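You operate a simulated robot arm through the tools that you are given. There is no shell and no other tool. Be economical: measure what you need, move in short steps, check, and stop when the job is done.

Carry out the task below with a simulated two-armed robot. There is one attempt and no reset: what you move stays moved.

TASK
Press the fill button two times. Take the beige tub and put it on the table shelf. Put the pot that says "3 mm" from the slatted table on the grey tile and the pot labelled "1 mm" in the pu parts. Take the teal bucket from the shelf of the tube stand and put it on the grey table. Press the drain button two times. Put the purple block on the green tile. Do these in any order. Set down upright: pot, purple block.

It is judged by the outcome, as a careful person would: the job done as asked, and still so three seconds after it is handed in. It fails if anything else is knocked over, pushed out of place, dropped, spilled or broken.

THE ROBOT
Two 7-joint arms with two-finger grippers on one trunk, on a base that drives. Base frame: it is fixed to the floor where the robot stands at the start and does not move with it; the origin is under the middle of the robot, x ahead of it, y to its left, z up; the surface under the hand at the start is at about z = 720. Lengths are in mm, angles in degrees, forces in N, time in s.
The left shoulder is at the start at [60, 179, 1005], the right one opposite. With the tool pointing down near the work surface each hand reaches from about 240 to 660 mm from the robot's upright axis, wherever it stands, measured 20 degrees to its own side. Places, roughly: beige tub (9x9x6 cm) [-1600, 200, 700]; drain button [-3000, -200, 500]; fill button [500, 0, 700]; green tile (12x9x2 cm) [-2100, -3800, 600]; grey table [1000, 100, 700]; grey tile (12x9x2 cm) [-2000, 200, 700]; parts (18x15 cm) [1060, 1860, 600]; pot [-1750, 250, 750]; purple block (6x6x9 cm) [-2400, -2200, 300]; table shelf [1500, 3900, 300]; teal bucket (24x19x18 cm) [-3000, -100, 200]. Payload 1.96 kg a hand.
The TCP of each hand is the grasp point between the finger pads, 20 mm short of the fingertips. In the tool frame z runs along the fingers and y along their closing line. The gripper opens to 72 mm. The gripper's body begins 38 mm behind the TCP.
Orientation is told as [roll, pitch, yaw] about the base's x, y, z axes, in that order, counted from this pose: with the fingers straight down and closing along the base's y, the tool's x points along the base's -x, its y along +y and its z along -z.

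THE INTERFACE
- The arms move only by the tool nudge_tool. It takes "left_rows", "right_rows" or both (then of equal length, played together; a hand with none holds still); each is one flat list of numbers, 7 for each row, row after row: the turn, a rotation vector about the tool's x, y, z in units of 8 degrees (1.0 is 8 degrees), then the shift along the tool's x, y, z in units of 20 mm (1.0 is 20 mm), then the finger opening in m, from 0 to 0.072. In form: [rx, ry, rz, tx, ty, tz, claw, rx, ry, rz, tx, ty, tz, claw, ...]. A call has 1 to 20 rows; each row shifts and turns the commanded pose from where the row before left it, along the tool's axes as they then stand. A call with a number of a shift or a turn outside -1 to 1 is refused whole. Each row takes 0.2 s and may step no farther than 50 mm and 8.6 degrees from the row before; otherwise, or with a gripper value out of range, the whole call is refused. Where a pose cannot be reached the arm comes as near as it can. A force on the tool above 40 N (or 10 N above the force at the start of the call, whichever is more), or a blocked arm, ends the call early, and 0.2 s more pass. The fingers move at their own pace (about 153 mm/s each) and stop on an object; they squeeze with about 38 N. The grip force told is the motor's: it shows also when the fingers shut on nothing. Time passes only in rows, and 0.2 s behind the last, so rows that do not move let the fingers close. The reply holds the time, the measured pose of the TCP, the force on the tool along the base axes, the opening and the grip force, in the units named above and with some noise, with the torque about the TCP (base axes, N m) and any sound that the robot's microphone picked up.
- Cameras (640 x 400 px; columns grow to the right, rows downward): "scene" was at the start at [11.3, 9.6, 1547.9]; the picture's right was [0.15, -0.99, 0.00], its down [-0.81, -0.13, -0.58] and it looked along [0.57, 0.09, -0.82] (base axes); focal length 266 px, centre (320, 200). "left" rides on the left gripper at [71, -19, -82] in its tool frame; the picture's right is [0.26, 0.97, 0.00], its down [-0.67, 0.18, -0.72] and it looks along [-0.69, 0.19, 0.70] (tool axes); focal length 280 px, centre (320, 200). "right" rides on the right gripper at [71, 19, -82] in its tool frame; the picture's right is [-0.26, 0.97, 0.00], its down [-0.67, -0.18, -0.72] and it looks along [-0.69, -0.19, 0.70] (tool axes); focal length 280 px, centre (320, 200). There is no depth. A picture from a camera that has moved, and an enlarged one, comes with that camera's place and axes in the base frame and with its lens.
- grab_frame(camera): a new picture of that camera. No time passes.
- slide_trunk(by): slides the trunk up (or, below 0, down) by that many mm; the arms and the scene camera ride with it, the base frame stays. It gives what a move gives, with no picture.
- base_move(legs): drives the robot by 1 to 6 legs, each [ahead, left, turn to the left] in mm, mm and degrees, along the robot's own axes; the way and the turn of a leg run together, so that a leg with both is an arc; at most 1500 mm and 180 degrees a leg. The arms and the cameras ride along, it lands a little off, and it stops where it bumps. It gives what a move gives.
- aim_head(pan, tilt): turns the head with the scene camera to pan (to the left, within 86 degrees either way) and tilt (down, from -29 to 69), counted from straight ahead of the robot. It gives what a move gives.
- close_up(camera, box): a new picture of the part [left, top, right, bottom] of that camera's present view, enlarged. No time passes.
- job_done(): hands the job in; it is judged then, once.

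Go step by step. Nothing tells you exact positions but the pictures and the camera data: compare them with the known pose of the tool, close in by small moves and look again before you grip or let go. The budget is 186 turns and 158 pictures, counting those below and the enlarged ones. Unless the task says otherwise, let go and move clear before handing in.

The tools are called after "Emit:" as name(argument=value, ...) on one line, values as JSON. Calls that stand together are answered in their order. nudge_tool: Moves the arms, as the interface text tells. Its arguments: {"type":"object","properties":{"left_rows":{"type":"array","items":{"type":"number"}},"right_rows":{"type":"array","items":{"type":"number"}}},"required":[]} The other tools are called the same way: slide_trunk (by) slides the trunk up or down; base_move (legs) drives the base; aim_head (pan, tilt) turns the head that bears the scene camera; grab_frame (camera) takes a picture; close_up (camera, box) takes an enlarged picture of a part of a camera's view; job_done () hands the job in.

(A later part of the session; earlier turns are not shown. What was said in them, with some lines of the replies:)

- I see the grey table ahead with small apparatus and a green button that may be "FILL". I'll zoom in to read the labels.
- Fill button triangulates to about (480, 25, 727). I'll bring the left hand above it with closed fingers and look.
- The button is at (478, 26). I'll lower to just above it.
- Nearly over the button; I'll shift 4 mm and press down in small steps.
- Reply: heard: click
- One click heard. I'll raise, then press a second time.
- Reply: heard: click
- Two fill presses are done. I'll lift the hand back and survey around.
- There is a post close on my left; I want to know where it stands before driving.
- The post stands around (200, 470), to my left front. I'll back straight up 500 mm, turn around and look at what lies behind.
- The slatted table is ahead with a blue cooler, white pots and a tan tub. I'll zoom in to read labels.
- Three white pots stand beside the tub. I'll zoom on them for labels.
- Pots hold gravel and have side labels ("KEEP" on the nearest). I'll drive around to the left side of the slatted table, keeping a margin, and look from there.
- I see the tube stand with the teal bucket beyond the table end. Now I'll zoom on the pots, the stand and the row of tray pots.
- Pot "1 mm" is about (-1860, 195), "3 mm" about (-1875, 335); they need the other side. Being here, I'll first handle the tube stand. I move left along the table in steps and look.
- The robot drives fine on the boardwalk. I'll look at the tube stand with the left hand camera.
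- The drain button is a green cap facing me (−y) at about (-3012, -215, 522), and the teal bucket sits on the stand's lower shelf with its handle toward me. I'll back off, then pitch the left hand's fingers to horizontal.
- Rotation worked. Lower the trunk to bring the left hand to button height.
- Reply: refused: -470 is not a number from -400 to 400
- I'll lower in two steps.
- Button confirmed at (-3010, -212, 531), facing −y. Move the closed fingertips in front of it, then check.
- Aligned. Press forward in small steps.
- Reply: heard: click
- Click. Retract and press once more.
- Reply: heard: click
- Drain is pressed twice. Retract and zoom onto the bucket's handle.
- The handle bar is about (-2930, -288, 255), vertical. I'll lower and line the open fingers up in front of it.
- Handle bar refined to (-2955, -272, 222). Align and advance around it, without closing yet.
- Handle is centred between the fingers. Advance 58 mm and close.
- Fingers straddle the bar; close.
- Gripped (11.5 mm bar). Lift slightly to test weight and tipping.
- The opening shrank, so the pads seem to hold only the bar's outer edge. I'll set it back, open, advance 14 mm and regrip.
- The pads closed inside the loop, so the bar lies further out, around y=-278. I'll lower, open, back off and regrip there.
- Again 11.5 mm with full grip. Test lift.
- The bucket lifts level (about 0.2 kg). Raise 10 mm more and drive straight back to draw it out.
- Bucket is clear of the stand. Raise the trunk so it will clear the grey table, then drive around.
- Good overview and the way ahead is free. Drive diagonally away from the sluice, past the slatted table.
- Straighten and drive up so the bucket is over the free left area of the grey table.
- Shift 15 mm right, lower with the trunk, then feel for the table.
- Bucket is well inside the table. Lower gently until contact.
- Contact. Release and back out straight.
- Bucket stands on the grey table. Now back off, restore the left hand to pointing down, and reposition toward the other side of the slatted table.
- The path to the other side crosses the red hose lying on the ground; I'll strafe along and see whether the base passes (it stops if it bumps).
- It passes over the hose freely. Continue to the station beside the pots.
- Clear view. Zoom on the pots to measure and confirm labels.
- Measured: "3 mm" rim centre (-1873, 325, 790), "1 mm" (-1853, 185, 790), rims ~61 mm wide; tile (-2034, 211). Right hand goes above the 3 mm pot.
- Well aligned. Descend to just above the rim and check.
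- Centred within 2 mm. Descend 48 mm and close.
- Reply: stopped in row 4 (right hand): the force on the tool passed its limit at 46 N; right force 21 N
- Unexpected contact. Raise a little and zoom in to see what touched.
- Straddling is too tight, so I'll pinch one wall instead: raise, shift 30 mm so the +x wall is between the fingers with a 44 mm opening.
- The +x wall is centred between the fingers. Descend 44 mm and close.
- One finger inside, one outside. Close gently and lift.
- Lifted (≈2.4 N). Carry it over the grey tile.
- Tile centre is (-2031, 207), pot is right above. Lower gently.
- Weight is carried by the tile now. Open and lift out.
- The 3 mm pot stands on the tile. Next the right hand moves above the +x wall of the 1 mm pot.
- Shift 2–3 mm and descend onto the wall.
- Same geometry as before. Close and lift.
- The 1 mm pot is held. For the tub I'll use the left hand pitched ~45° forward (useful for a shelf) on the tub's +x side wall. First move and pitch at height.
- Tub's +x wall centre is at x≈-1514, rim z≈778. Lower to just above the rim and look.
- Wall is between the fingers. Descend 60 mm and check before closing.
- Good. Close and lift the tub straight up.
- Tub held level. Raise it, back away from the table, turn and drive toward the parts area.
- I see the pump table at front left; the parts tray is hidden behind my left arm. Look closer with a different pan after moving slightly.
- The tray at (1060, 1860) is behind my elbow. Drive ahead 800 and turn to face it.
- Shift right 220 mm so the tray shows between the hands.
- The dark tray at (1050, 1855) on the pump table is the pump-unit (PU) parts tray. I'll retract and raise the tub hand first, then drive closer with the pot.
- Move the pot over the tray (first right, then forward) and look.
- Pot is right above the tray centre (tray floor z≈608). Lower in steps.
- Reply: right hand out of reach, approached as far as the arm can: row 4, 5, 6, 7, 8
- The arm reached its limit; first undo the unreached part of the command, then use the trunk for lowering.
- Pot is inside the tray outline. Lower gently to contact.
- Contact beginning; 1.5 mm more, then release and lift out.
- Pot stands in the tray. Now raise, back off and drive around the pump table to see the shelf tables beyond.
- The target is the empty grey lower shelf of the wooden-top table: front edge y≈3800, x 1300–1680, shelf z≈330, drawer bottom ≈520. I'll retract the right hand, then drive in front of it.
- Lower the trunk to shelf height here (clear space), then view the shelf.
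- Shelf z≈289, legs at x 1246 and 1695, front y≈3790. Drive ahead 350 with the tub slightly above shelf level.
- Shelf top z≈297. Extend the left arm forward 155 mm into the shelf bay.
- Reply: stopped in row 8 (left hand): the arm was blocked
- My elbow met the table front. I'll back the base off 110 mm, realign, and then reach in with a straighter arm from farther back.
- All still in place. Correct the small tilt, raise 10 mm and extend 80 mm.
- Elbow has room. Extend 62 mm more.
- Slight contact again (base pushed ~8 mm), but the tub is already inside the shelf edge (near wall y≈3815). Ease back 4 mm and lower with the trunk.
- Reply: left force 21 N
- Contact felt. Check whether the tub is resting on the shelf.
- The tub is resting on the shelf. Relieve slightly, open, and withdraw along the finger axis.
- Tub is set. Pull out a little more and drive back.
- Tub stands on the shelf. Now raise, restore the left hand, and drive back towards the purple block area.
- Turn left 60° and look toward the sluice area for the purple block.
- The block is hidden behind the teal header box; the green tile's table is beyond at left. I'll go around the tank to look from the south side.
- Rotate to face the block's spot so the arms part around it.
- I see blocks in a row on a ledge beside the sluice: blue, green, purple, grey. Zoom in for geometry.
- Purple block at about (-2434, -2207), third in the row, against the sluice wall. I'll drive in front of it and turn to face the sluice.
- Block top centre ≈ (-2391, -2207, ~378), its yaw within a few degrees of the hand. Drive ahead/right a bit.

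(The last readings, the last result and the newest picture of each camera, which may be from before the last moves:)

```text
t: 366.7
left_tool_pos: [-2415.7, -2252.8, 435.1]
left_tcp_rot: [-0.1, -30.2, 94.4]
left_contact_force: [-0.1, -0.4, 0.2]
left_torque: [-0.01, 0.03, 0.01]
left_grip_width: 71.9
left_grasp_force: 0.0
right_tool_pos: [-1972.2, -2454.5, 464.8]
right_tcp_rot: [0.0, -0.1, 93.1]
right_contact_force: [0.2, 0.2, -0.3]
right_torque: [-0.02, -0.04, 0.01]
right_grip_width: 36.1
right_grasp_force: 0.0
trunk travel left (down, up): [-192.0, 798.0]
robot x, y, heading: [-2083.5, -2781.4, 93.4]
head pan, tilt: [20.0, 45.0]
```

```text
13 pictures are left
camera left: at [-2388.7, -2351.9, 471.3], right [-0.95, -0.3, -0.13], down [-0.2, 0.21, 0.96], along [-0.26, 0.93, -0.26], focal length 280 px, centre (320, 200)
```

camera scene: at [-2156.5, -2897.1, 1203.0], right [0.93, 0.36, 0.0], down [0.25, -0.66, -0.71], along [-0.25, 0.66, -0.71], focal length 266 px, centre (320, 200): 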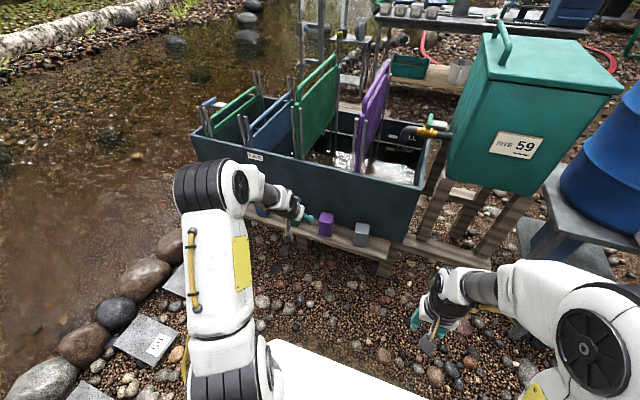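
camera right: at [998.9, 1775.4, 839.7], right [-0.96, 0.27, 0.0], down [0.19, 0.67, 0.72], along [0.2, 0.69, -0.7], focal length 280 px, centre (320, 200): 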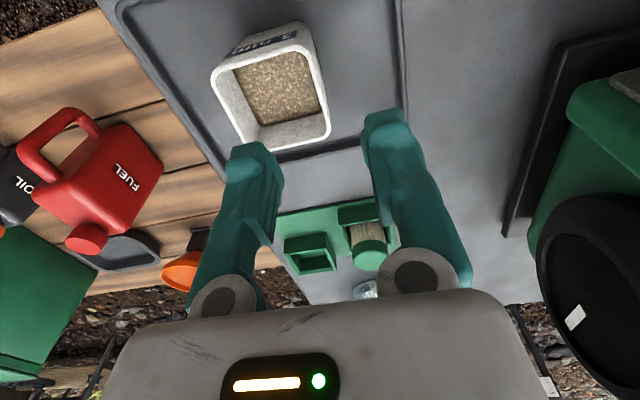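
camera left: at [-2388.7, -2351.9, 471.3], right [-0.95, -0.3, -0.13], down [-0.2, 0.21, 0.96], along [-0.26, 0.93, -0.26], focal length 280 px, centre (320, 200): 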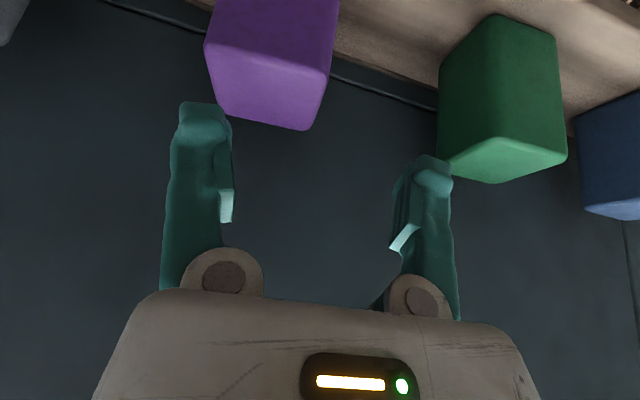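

Move above the block with the fingers on both sides, then look.

Emit:
nudge_tool(left_rows=[0, 0, 0, -0.4, -0.48, 0.63, 0.072, 0, 0, 0, -0.4, -0.48, 0.63, 0.072, 0, 0, 0, -0.4, -0.48, 0.63, 0.072])

Emit:
grab_frame(camera="left")

```text
t: 367.5
left_tool_pos: [-2389.7, -2210.7, 415.9]
left_tcp_rot: [-0.1, -30.1, 94.2]
left_contact_force: [-1.1, -0.1, 0.4]
left_torque: [0.0, -0.03, 0.0]
left_grip_width: 71.8
left_grasp_force: 0.2
right_tool_pos: [-1970.8, -2454.2, 464.6]
right_tcp_rot: [0.1, -0.1, 93.1]
right_contact_force: [-0.6, 0.7, -0.1]
right_torque: [0.0, -0.01, -0.02]
right_grip_width: 36.1
right_grasp_force: 0.0
trunk travel left (down, up): [-192.0, 798.0]
robot x, y, heading: [-2084.3, -2782.6, 93.4]
head pan, tilt: [20.0, 45.0]
```

```text
12 pictures are left
camera left: at [-2363.1, -2309.7, 451.3], right [-0.95, -0.3, -0.13], down [-0.2, 0.21, 0.96], along [-0.26, 0.93, -0.26], focal length 280 px, centre (320, 200)
```

left: 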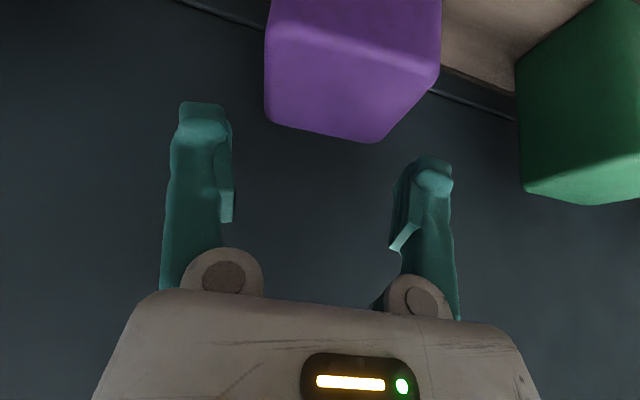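

Shift 3.5 mm left and descend 42 mm.

Emit:
nudge_tool(left_rows=[0, 0, 0, 0, 0.18, 0, 0.072, 0, 0, 0, 0.3, 0, 0.5, 0.072, 0, 0, 0, 0.3, 0, 0.5, 0.072, 0, 0, 0, 0.25, 0, 0.43, 0.072, 0, 0, 0, 0.2, 0, 0.38, 0.072])

Emit:
grab_frame(camera="left")

```text
t: 368.7
left_tool_pos: [-2392.2, -2210.4, 372.9]
left_tcp_rot: [-0.1, -30.2, 94.2]
left_contact_force: [1.7, -0.5, 4.0]
left_torque: [-0.03, 0.01, 0.08]
left_grip_width: 71.8
left_grasp_force: 0.0
right_tool_pos: [-1972.4, -2455.4, 464.3]
right_tcp_rot: [0.1, -0.2, 93.1]
right_contact_force: [-0.3, -0.2, -0.5]
right_torque: [-0.01, -0.03, 0.0]
right_grip_width: 35.9
right_grasp_force: 0.0
trunk travel left (down, up): [-192.0, 798.0]
robot x, y, heading: [-2080.0, -2780.4, 93.4]
head pan, tilt: [20.0, 45.0]
```

```text
11 pictures are left
camera left: at [-2365.4, -2310.1, 408.3], right [-0.95, -0.3, -0.13], down [-0.2, 0.21, 0.96], along [-0.26, 0.93, -0.26], focal length 280 px, centre (320, 200)
```

left: 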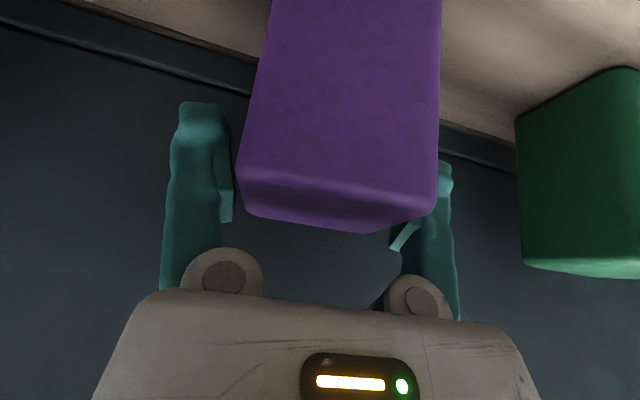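

Fingers are around the block with a light touch on one side. Shift 2 mm and close.

Emit:
nudge_tool(left_rows=[0, 0, 0, 0, 0.12, 0, 0.072, 0, 0, 0, 0, 0, 0, 0.05, 0, 0, 0, 0, 0, 0, 0.04, 0, 0, 0, 0, 0, 0, 0.0, 0, 0, 0, 0, 0, 0, 0.0])

Emit:
nudge_tool(left_rows=[0, 0, 0, -0.1, 0, -0.17, 0, 0, 0, 0, -0.2, 0, -0.35, 0, 0, 0, 0, -0.3, 0, -0.52, 0, 0, 0, 0, 0, 0, 0, 0])

Emit:
grab_frame(camera="left")

```text
t: 369.9
left_tool_pos: [-2395.8, -2210.8, 373.7]
left_tcp_rot: [0.0, -30.2, 94.3]
left_contact_force: [-0.3, 0.3, -0.1]
left_torque: [0.01, 0.0, -0.01]
left_grip_width: 68.8
left_grasp_force: 38.8
right_tool_pos: [-1971.7, -2453.8, 464.4]
right_tcp_rot: [-0.1, -0.1, 93.1]
right_contact_force: [-0.5, 1.1, 0.7]
right_torque: [-0.01, -0.01, 0.02]
right_grip_width: 36.1
right_grasp_force: 0.0
trunk travel left (down, up): [-192.0, 798.0]
robot x, y, heading: [-2086.0, -2780.3, 93.3]
head pan, tilt: [20.0, 45.0]
```

```text
t: 370.9
left_tool_pos: [-2394.6, -2210.5, 396.7]
left_tcp_rot: [-0.1, -30.2, 94.3]
left_contact_force: [-0.3, 0.4, -2.5]
left_torque: [0.01, -0.02, 0.01]
left_grip_width: 68.9
left_grasp_force: 38.0
right_tool_pos: [-1972.4, -2454.2, 464.1]
right_tcp_rot: [-0.1, -0.2, 93.1]
right_contact_force: [0.2, 0.1, 0.4]
right_torque: [-0.01, -0.02, 0.03]
right_grip_width: 35.8
right_grasp_force: 0.0
trunk travel left (down, up): [-192.0, 798.0]
robot x, y, heading: [-2085.7, -2780.2, 93.1]
head pan, tilt: [20.0, 45.0]
```

```text
10 pictures are left
camera left: at [-2369.0, -2310.4, 432.6], right [-0.95, -0.3, -0.13], down [-0.2, 0.21, 0.96], along [-0.26, 0.93, -0.26], focal length 280 px, centre (320, 200)
```

left: 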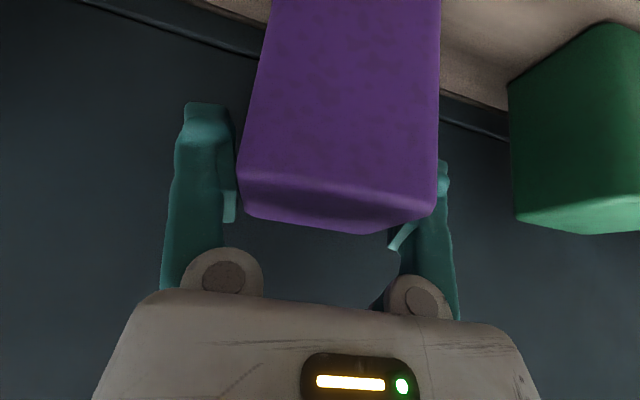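

Block is gripped and lifted. Raise, back away, and turn left toward the table with the green tile.

Emit:
slide_trunk(by=60)

Emit:
base_move(legs=[[-180, 0, 0]])

Emit:
slide_trunk(by=360)

Emit:
base_move(legs=[[0, 0, 177]])

Emit:
aim_head(pan=-5, tilt=40)

Emit:
grab_frame(camera="scene")

```text
t: 371.9
left_tool_pos: [-2395.1, -2209.8, 456.7]
left_tcp_rot: [-0.1, -30.0, 94.2]
left_contact_force: [0.5, -1.2, -1.5]
left_torque: [0.01, 0.0, 0.01]
left_grip_width: 68.8
left_grasp_force: 37.6
right_tool_pos: [-1971.1, -2454.1, 524.5]
right_tcp_rot: [-0.1, -0.2, 93.0]
right_contact_force: [0.3, -0.9, 0.2]
right_torque: [0.01, 0.01, -0.03]
right_grip_width: 36.2
right_grasp_force: 0.1
trunk travel left (down, up): [-252.0, 738.0]
robot x, y, heading: [-2079.5, -2780.2, 93.2]
head pan, tilt: [20.0, 45.0]
```

```text
t: 373.4
left_tool_pos: [-2383.4, -2389.4, 457.0]
left_tcp_rot: [-0.1, -30.1, 94.2]
left_contact_force: [0.4, 0.1, -1.0]
left_torque: [0.02, -0.02, -0.01]
left_grip_width: 69.2
left_grasp_force: 38.0
right_tool_pos: [-1961.3, -2635.2, 523.9]
right_tcp_rot: [0.0, -0.2, 93.0]
right_contact_force: [0.5, -0.1, -0.5]
right_torque: [0.0, -0.01, 0.0]
right_grip_width: 35.8
right_grasp_force: 0.1
trunk travel left (down, up): [-252.0, 738.0]
robot x, y, heading: [-2074.1, -2957.5, 93.1]
head pan, tilt: [20.0, 45.0]
```

```text
t: 376.9
left_tool_pos: [-2382.5, -2389.2, 817.1]
left_tcp_rot: [-0.1, -30.1, 94.2]
left_contact_force: [0.2, -0.1, -1.2]
left_torque: [0.03, 0.03, -0.01]
left_grip_width: 69.0
left_grasp_force: 38.1
right_tool_pos: [-1961.3, -2634.0, 884.8]
right_tcp_rot: [0.0, -0.1, 93.0]
right_contact_force: [-0.5, 0.1, 0.3]
right_torque: [-0.02, -0.01, -0.01]
right_grip_width: 35.7
right_grasp_force: 0.2
trunk travel left (down, up): [-612.0, 378.0]
robot x, y, heading: [-2070.6, -2958.4, 93.1]
head pan, tilt: [20.0, 45.0]
```

```text
t: 384.6
left_tool_pos: [-1792.2, -3545.3, 816.9]
left_tcp_rot: [-0.1, -30.1, -88.9]
left_contact_force: [0.2, -0.4, -1.7]
left_torque: [-0.02, -0.01, 0.01]
left_grip_width: 68.9
left_grasp_force: 38.1
right_tool_pos: [-2200.5, -3279.3, 885.0]
right_tcp_rot: [-0.1, -0.1, -90.1]
right_contact_force: [-0.3, -0.1, 0.3]
right_torque: [0.0, 0.03, -0.03]
right_grip_width: 36.0
right_grasp_force: 0.1
trunk travel left (down, up): [-612.0, 378.0]
robot x, y, heading: [-2069.7, -2957.6, -90.1]
head pan, tilt: [20.0, 45.0]
```

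```text
t: 385.5
left_tool_pos: [-1791.9, -3545.6, 816.9]
left_tcp_rot: [-0.1, -30.1, -88.8]
left_contact_force: [0.1, 0.5, -1.0]
left_torque: [0.0, 0.03, 0.02]
left_grip_width: 69.2
left_grasp_force: 38.2
right_tool_pos: [-2200.8, -3278.7, 884.6]
right_tcp_rot: [0.0, 0.0, -90.0]
right_contact_force: [0.7, 0.0, -0.6]
right_torque: [0.01, -0.01, -0.03]
right_grip_width: 36.3
right_grasp_force: 0.1
trunk travel left (down, up): [-612.0, 378.0]
robot x, y, heading: [-2071.4, -2962.4, -90.4]
head pan, tilt: [-5.0, 40.0]
```

```text
9 pictures are left
camera scene: at [-2080.3, -2987.0, 1530.2], right [-1.0, 0.09, 0.0], down [0.05, 0.64, -0.77], along [-0.07, -0.76, -0.64], focal length 266 px, centre (320, 200)
```

scene: 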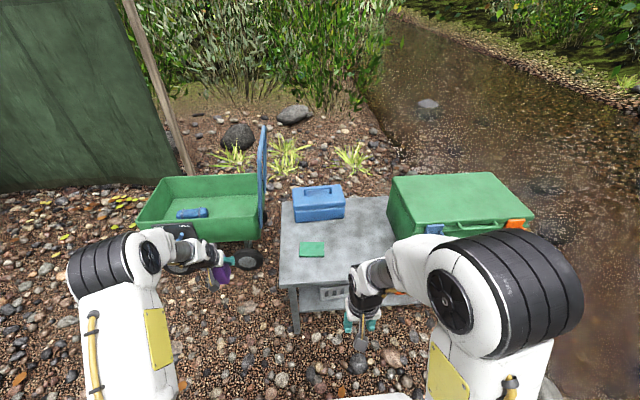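

Tile at about (-2116, -3738) on the table. Shift right 324 and ahead 190, then check alignment.

Emit:
base_move(legs=[[0, -322, 0], [185, 0, 0.4]])

Emit:
aim_head(pan=20, tilt=48)

Emit:
close_up(camera="scene", box=[180, 120, 420, 270])

Emit:
grab_frame(camera="left")

```text
t: 388.7
left_tool_pos: [-2108.0, -3731.7, 817.2]
left_tcp_rot: [-0.1, -30.0, -88.4]
left_contact_force: [-0.5, -0.1, -1.3]
left_torque: [0.0, -0.01, 0.02]
left_grip_width: 69.1
left_grasp_force: 37.8
right_tool_pos: [-2518.5, -3467.6, 883.9]
right_tcp_rot: [-0.1, -0.1, -89.6]
right_contact_force: [1.0, -0.3, -0.4]
right_torque: [0.0, 0.03, -0.01]
right_grip_width: 35.9
right_grasp_force: 0.1
trunk travel left (down, up): [-612.0, 378.0]
robot x, y, heading: [-2390.9, -3145.1, -89.6]
head pan, tilt: [-5.0, 40.0]
```

```text
t: 389.6
left_tool_pos: [-2108.2, -3730.3, 816.4]
left_tcp_rot: [0.0, -30.1, -88.4]
left_contact_force: [-0.4, 0.0, -2.8]
left_torque: [-0.03, 0.05, 0.02]
left_grip_width: 69.0
left_grasp_force: 37.5
right_tool_pos: [-2519.0, -3466.8, 885.5]
right_tcp_rot: [-0.1, -0.1, -89.6]
right_contact_force: [-0.7, -0.1, -0.1]
right_torque: [0.01, 0.02, 0.02]
right_grip_width: 36.0
right_grasp_force: 0.0
trunk travel left (down, up): [-612.0, 378.0]
robot x, y, heading: [-2393.1, -3146.8, -89.4]
head pan, tilt: [20.0, 48.0]
```

```text
2.67 times, centred on (300, 195) of scene
camera zoom: at [-2365.3, -3162.5, 1518.8], right [-0.94, -0.35, 0.0], down [-0.26, 0.7, -0.67], along [0.23, -0.63, -0.74], focal length 710 px, centre (373, 213)
```

zoom: 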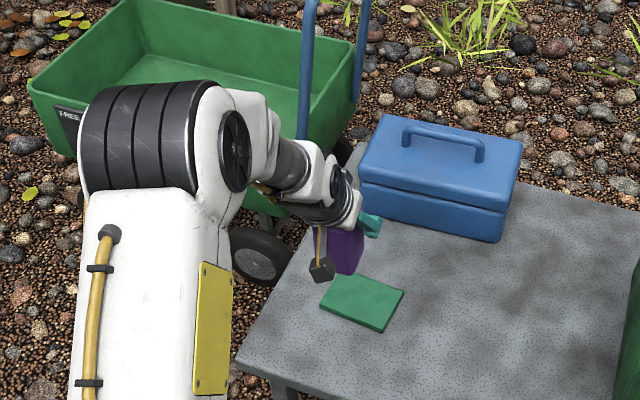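

```text
7 pictures are left
camera left: at [-2129.1, -3627.6, 852.5], right [0.96, 0.25, -0.13], down [0.19, -0.22, 0.96], along [0.21, -0.94, -0.26], focal length 280 px, centre (320, 200)
```

left: 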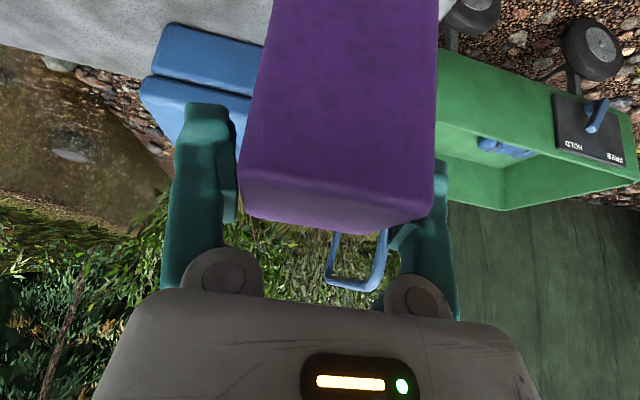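

Triangulating both views: tile top centre ≈ (-2118, -3787, 560). Drive 56 mm ahead, 10 mm right, then lower to 20 mm above.

Emit:
base_move(legs=[[56, -10, 0]])

Emit:
slide_trunk(by=-140)

Emit:
close_up(camera="scene", box=[250, 140, 370, 240])

```text
t: 390.6
left_tool_pos: [-2116.5, -3788.4, 816.6]
left_tcp_rot: [-0.1, -29.9, -88.4]
left_contact_force: [-0.2, -0.6, -2.1]
left_torque: [-0.01, -0.01, -0.01]
left_grip_width: 69.3
left_grasp_force: 37.3
right_tool_pos: [-2528.1, -3525.4, 884.4]
right_tcp_rot: [0.1, 0.0, -89.6]
right_contact_force: [-0.1, -0.5, -0.8]
right_torque: [0.03, 0.03, -0.02]
right_grip_width: 35.9
right_grasp_force: 0.0
trunk travel left (down, up): [-612.0, 378.0]
robot x, y, heading: [-2401.6, -3204.0, -89.6]
head pan, tilt: [20.0, 48.0]
```

```text
t: 392.3
left_tool_pos: [-2117.0, -3787.0, 676.5]
left_tcp_rot: [-0.1, -30.1, -88.5]
left_contact_force: [0.5, 0.6, -1.6]
left_torque: [-0.03, 0.04, 0.0]
left_grip_width: 68.6
left_grasp_force: 38.1
right_tool_pos: [-2527.6, -3522.6, 744.0]
right_tcp_rot: [-0.1, -0.1, -89.6]
right_contact_force: [-0.1, -1.2, 0.4]
right_torque: [0.02, 0.0, 0.02]
right_grip_width: 36.0
right_grasp_force: 0.0
trunk travel left (down, up): [-472.0, 518.0]
robot x, y, heading: [-2400.4, -3206.6, -89.6]
head pan, tilt: [20.0, 48.0]
```

```text
4.00 times, centred on (310, 190) of scene
camera zoom: at [-2374.6, -3219.5, 1378.8], right [-0.94, -0.35, 0.0], down [-0.26, 0.7, -0.67], along [0.23, -0.63, -0.74], focal length 1065 px, centre (360, 240)
```

zoom: 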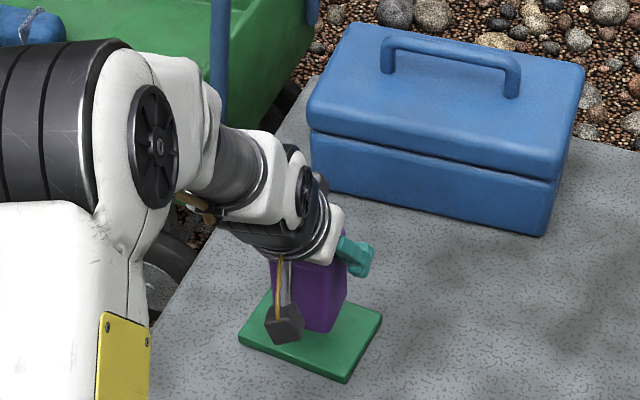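

Block is centred above the tile. Lower gently by feel.

Emit:
nudge_tool(left_rows=[0, 0, 0, 0.25, 0, 0.43, 0, 0, 0, 0, 0.2, 0, 0.35, 0, 0, 0, 0, 0.12, 0, 0.21, 0, 0, 0, 0, 0.08, 0, 0.14, 0])

```text
t: 393.3
left_tool_pos: [-2117.2, -3785.9, 651.7]
left_tcp_rot: [-0.1, -30.1, -88.5]
left_contact_force: [-0.9, -0.1, -2.1]
left_torque: [-0.01, 0.01, -0.01]
left_grip_width: 69.2
left_grasp_force: 37.6
right_tool_pos: [-2528.9, -3523.1, 744.6]
right_tcp_rot: [-0.2, -0.1, -89.7]
right_contact_force: [0.4, -0.7, -0.3]
right_torque: [0.02, -0.02, 0.01]
right_grip_width: 36.0
right_grasp_force: 0.1
trunk travel left (down, up): [-472.0, 518.0]
robot x, y, heading: [-2404.0, -3204.7, -89.5]
head pan, tilt: [20.0, 48.0]
```

Emit:
nudge_tool(left_rows=[0, 0, 0, 0.08, 0, 0.14, 0, 0, 0, 0, 0.08, 0, 0.14, 0, 0, 0, 0, 0.08, 0, 0.14, 0])

```text
t: 394.1
left_tool_pos: [-2115.3, -3787.3, 641.5]
left_tcp_rot: [-0.1, -30.1, -88.5]
left_contact_force: [-0.6, -0.2, -1.4]
left_torque: [-0.05, 0.02, -0.01]
left_grip_width: 68.7
left_grasp_force: 38.0
right_tool_pos: [-2527.4, -3523.8, 743.9]
right_tcp_rot: [-0.1, -0.1, -89.6]
right_contact_force: [0.3, 0.2, 0.0]
right_torque: [0.02, 0.01, -0.03]
right_grip_width: 35.9
right_grasp_force: 0.1
trunk travel left (down, up): [-472.0, 518.0]
robot x, y, heading: [-2399.9, -3201.6, -89.6]
head pan, tilt: [20.0, 48.0]
```

Emit:
nudge_tool(left_rows=[0, 0, 0, 0.06, 0, 0.11, 0, 0, 0, 0, 0.06, 0, 0.11, 0])

Emit:
close_up(camera="scene", box=[270, 160, 350, 240])

```text
t: 394.7
left_tool_pos: [-2116.4, -3788.1, 638.7]
left_tcp_rot: [0.0, -30.2, -88.6]
left_contact_force: [-0.5, 0.2, 8.6]
left_torque: [0.33, -0.03, 0.0]
left_grip_width: 69.0
left_grasp_force: 37.4
right_tool_pos: [-2527.4, -3522.8, 744.8]
right_tcp_rot: [0.1, -0.2, -89.6]
right_contact_force: [0.3, -0.6, 0.7]
right_torque: [-0.01, -0.02, 0.01]
right_grip_width: 36.1
right_grasp_force: 0.0
trunk travel left (down, up): [-472.0, 518.0]
robot x, y, heading: [-2398.2, -3206.3, -89.2]
head pan, tilt: [20.0, 48.0]
```

```text
5.00 times, centred on (310, 200) of scene
camera zoom: at [-2375.3, -3218.4, 1379.0], right [-0.94, -0.35, 0.0], down [-0.26, 0.7, -0.67], along [0.23, -0.63, -0.74], focal length 1331 px, centre (370, 200)
```

zoom: 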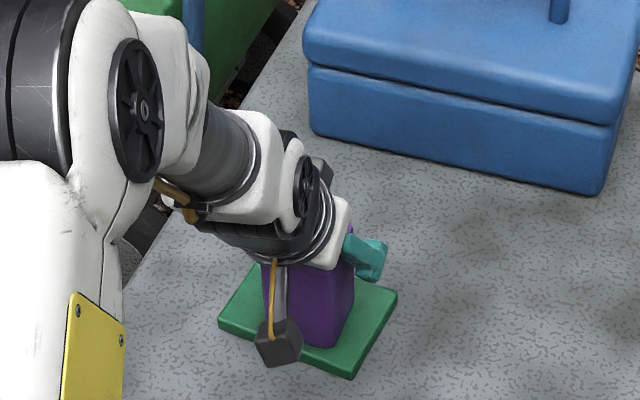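

The block rests on the tile. Open fully and withdraw slowly along the finger axis.

Emit:
nudge_tool(left_rows=[0, 0, 0, 0, 0, 0, 0.072, 0, 0, 0, 0, 0, 0, 0.072, 0, 0, 0, 0, 0, 0, 0.072, 0, 0, 0, 0, 0, -0.25, 0.072, 0, 0, 0, 0, 0, -0.4, 0.072])

Emit:
grab_frame(camera="left")

```text
t: 395.9
left_tool_pos: [-2117.3, -3781.0, 647.4]
left_tcp_rot: [-0.1, -30.2, -88.3]
left_contact_force: [0.0, 0.9, -0.3]
left_torque: [0.02, 0.02, -0.02]
left_grip_width: 71.9
left_grasp_force: 0.0
right_tool_pos: [-2526.9, -3523.7, 744.2]
right_tcp_rot: [0.0, -0.1, -89.6]
right_contact_force: [0.6, 0.7, -0.7]
right_torque: [0.01, 0.05, 0.02]
right_grip_width: 36.1
right_grasp_force: 0.1
trunk travel left (down, up): [-472.0, 518.0]
robot x, y, heading: [-2398.5, -3202.1, -89.6]
head pan, tilt: [20.0, 48.0]
```

```text
4 pictures are left
camera left: at [-2138.8, -3678.4, 683.1], right [0.96, 0.25, -0.13], down [0.19, -0.22, 0.96], along [0.21, -0.94, -0.26], focal length 280 px, centre (320, 200)
```

left: 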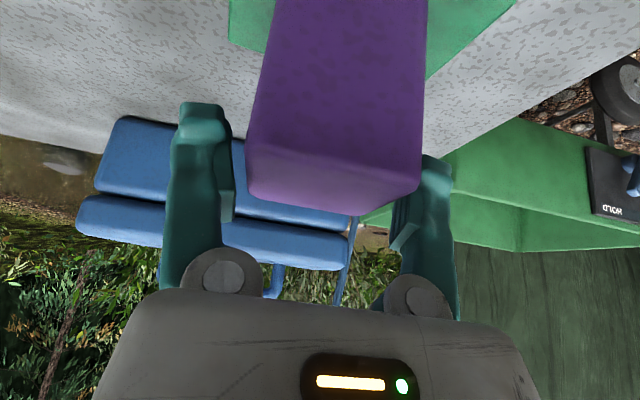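

No drag. Centre 1.5 mm and continue withdrawing.

Emit:
nudge_tool(left_rows=[0, 0, 0, 0, 0.08, -0.2, 0.072, 0, 0, 0, 0, 0, -0.4, 0.072, 0, 0, 0, 0, 0, -0.6, 0.072, 0, 0, 0, 0, 0, -0.9, 0.072, 0, 0, 0, 0, 0, -1, 0.072, 0, 0, 0, 0, 0, -1, 0.072, 0, 0, 0, 0, 0, -1, 0.072])

Emit:
base_move(legs=[[-250, 0, 0]])

Emit:
close_up(camera="scene", box=[240, 100, 420, 240])

```text
t: 397.5
left_tool_pos: [-2116.0, -3730.9, 737.0]
left_tcp_rot: [-0.1, -30.1, -88.4]
left_contact_force: [0.4, -1.1, 1.3]
left_torque: [0.0, -0.01, -0.01]
left_grip_width: 72.1
left_grasp_force: 0.1
right_tool_pos: [-2528.5, -3522.8, 744.5]
right_tcp_rot: [0.0, -0.2, -89.5]
right_contact_force: [0.1, 0.0, -0.5]
right_torque: [0.01, 0.0, 0.03]
right_grip_width: 35.9
right_grasp_force: 0.1
trunk travel left (down, up): [-472.0, 518.0]
robot x, y, heading: [-2399.4, -3199.1, -89.3]
head pan, tilt: [20.0, 48.0]
```

```text
t: 399.3
left_tool_pos: [-2119.7, -3480.1, 737.0]
left_tcp_rot: [-0.1, -30.1, -88.6]
left_contact_force: [-0.5, 0.5, 0.4]
left_torque: [0.0, -0.01, 0.01]
left_grip_width: 72.1
left_grasp_force: 0.0
right_tool_pos: [-2531.0, -3271.2, 745.5]
right_tcp_rot: [-0.1, -0.1, -89.8]
right_contact_force: [-0.4, 0.8, 0.7]
right_torque: [-0.02, -0.01, -0.01]
right_grip_width: 36.1
right_grasp_force: 0.1
trunk travel left (down, up): [-472.0, 518.0]
robot x, y, heading: [-2404.0, -2955.0, -89.7]
head pan, tilt: [20.0, 48.0]
```

```text
2.86 times, centred on (330, 170) of scene
camera zoom: at [-2376.5, -2967.3, 1378.8], right [-0.94, -0.35, 0.0], down [-0.26, 0.7, -0.67], along [0.23, -0.63, -0.74], focal length 761 px, centre (291, 286)
```

zoom: 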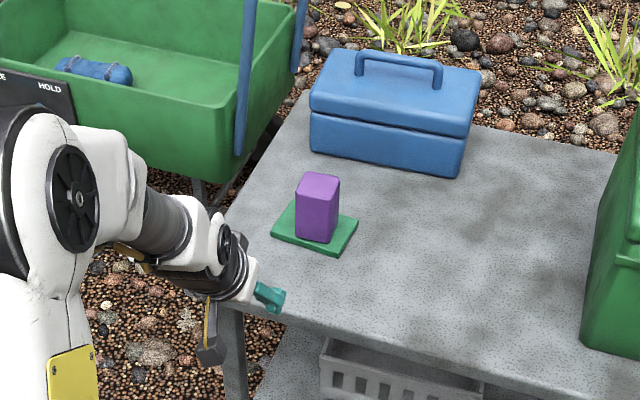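

The purple block stands upright on the green tile and both hands are clear. Everything on the list is done, so I'm handing in.

Emit:
job_done()

```text
The job is handed in.
```

I finished every item on the list and handed the job in; I haven't seen the verdict.

- **Buttons:** I pressed the fill button and the drain button twice each. All four presses gave a click.
- **3 mm pot:** it stands upright on the grey tile.
- **1 mm pot:** it stands upright in the dark tray on the pump table. I saw no label on that tray. I took it to be the "pu parts" because it was where you listed the parts.
- **Beige tub:** it is on the lower shelf of the wooden-top table. My elbow pushed against the front of that table while I was reaching in. The pictures afterwards showed nothing knocked over.
- **Teal bucket:** it is on the clear left side of the grey table.
- **Purple block:** it stands upright on the green tile.
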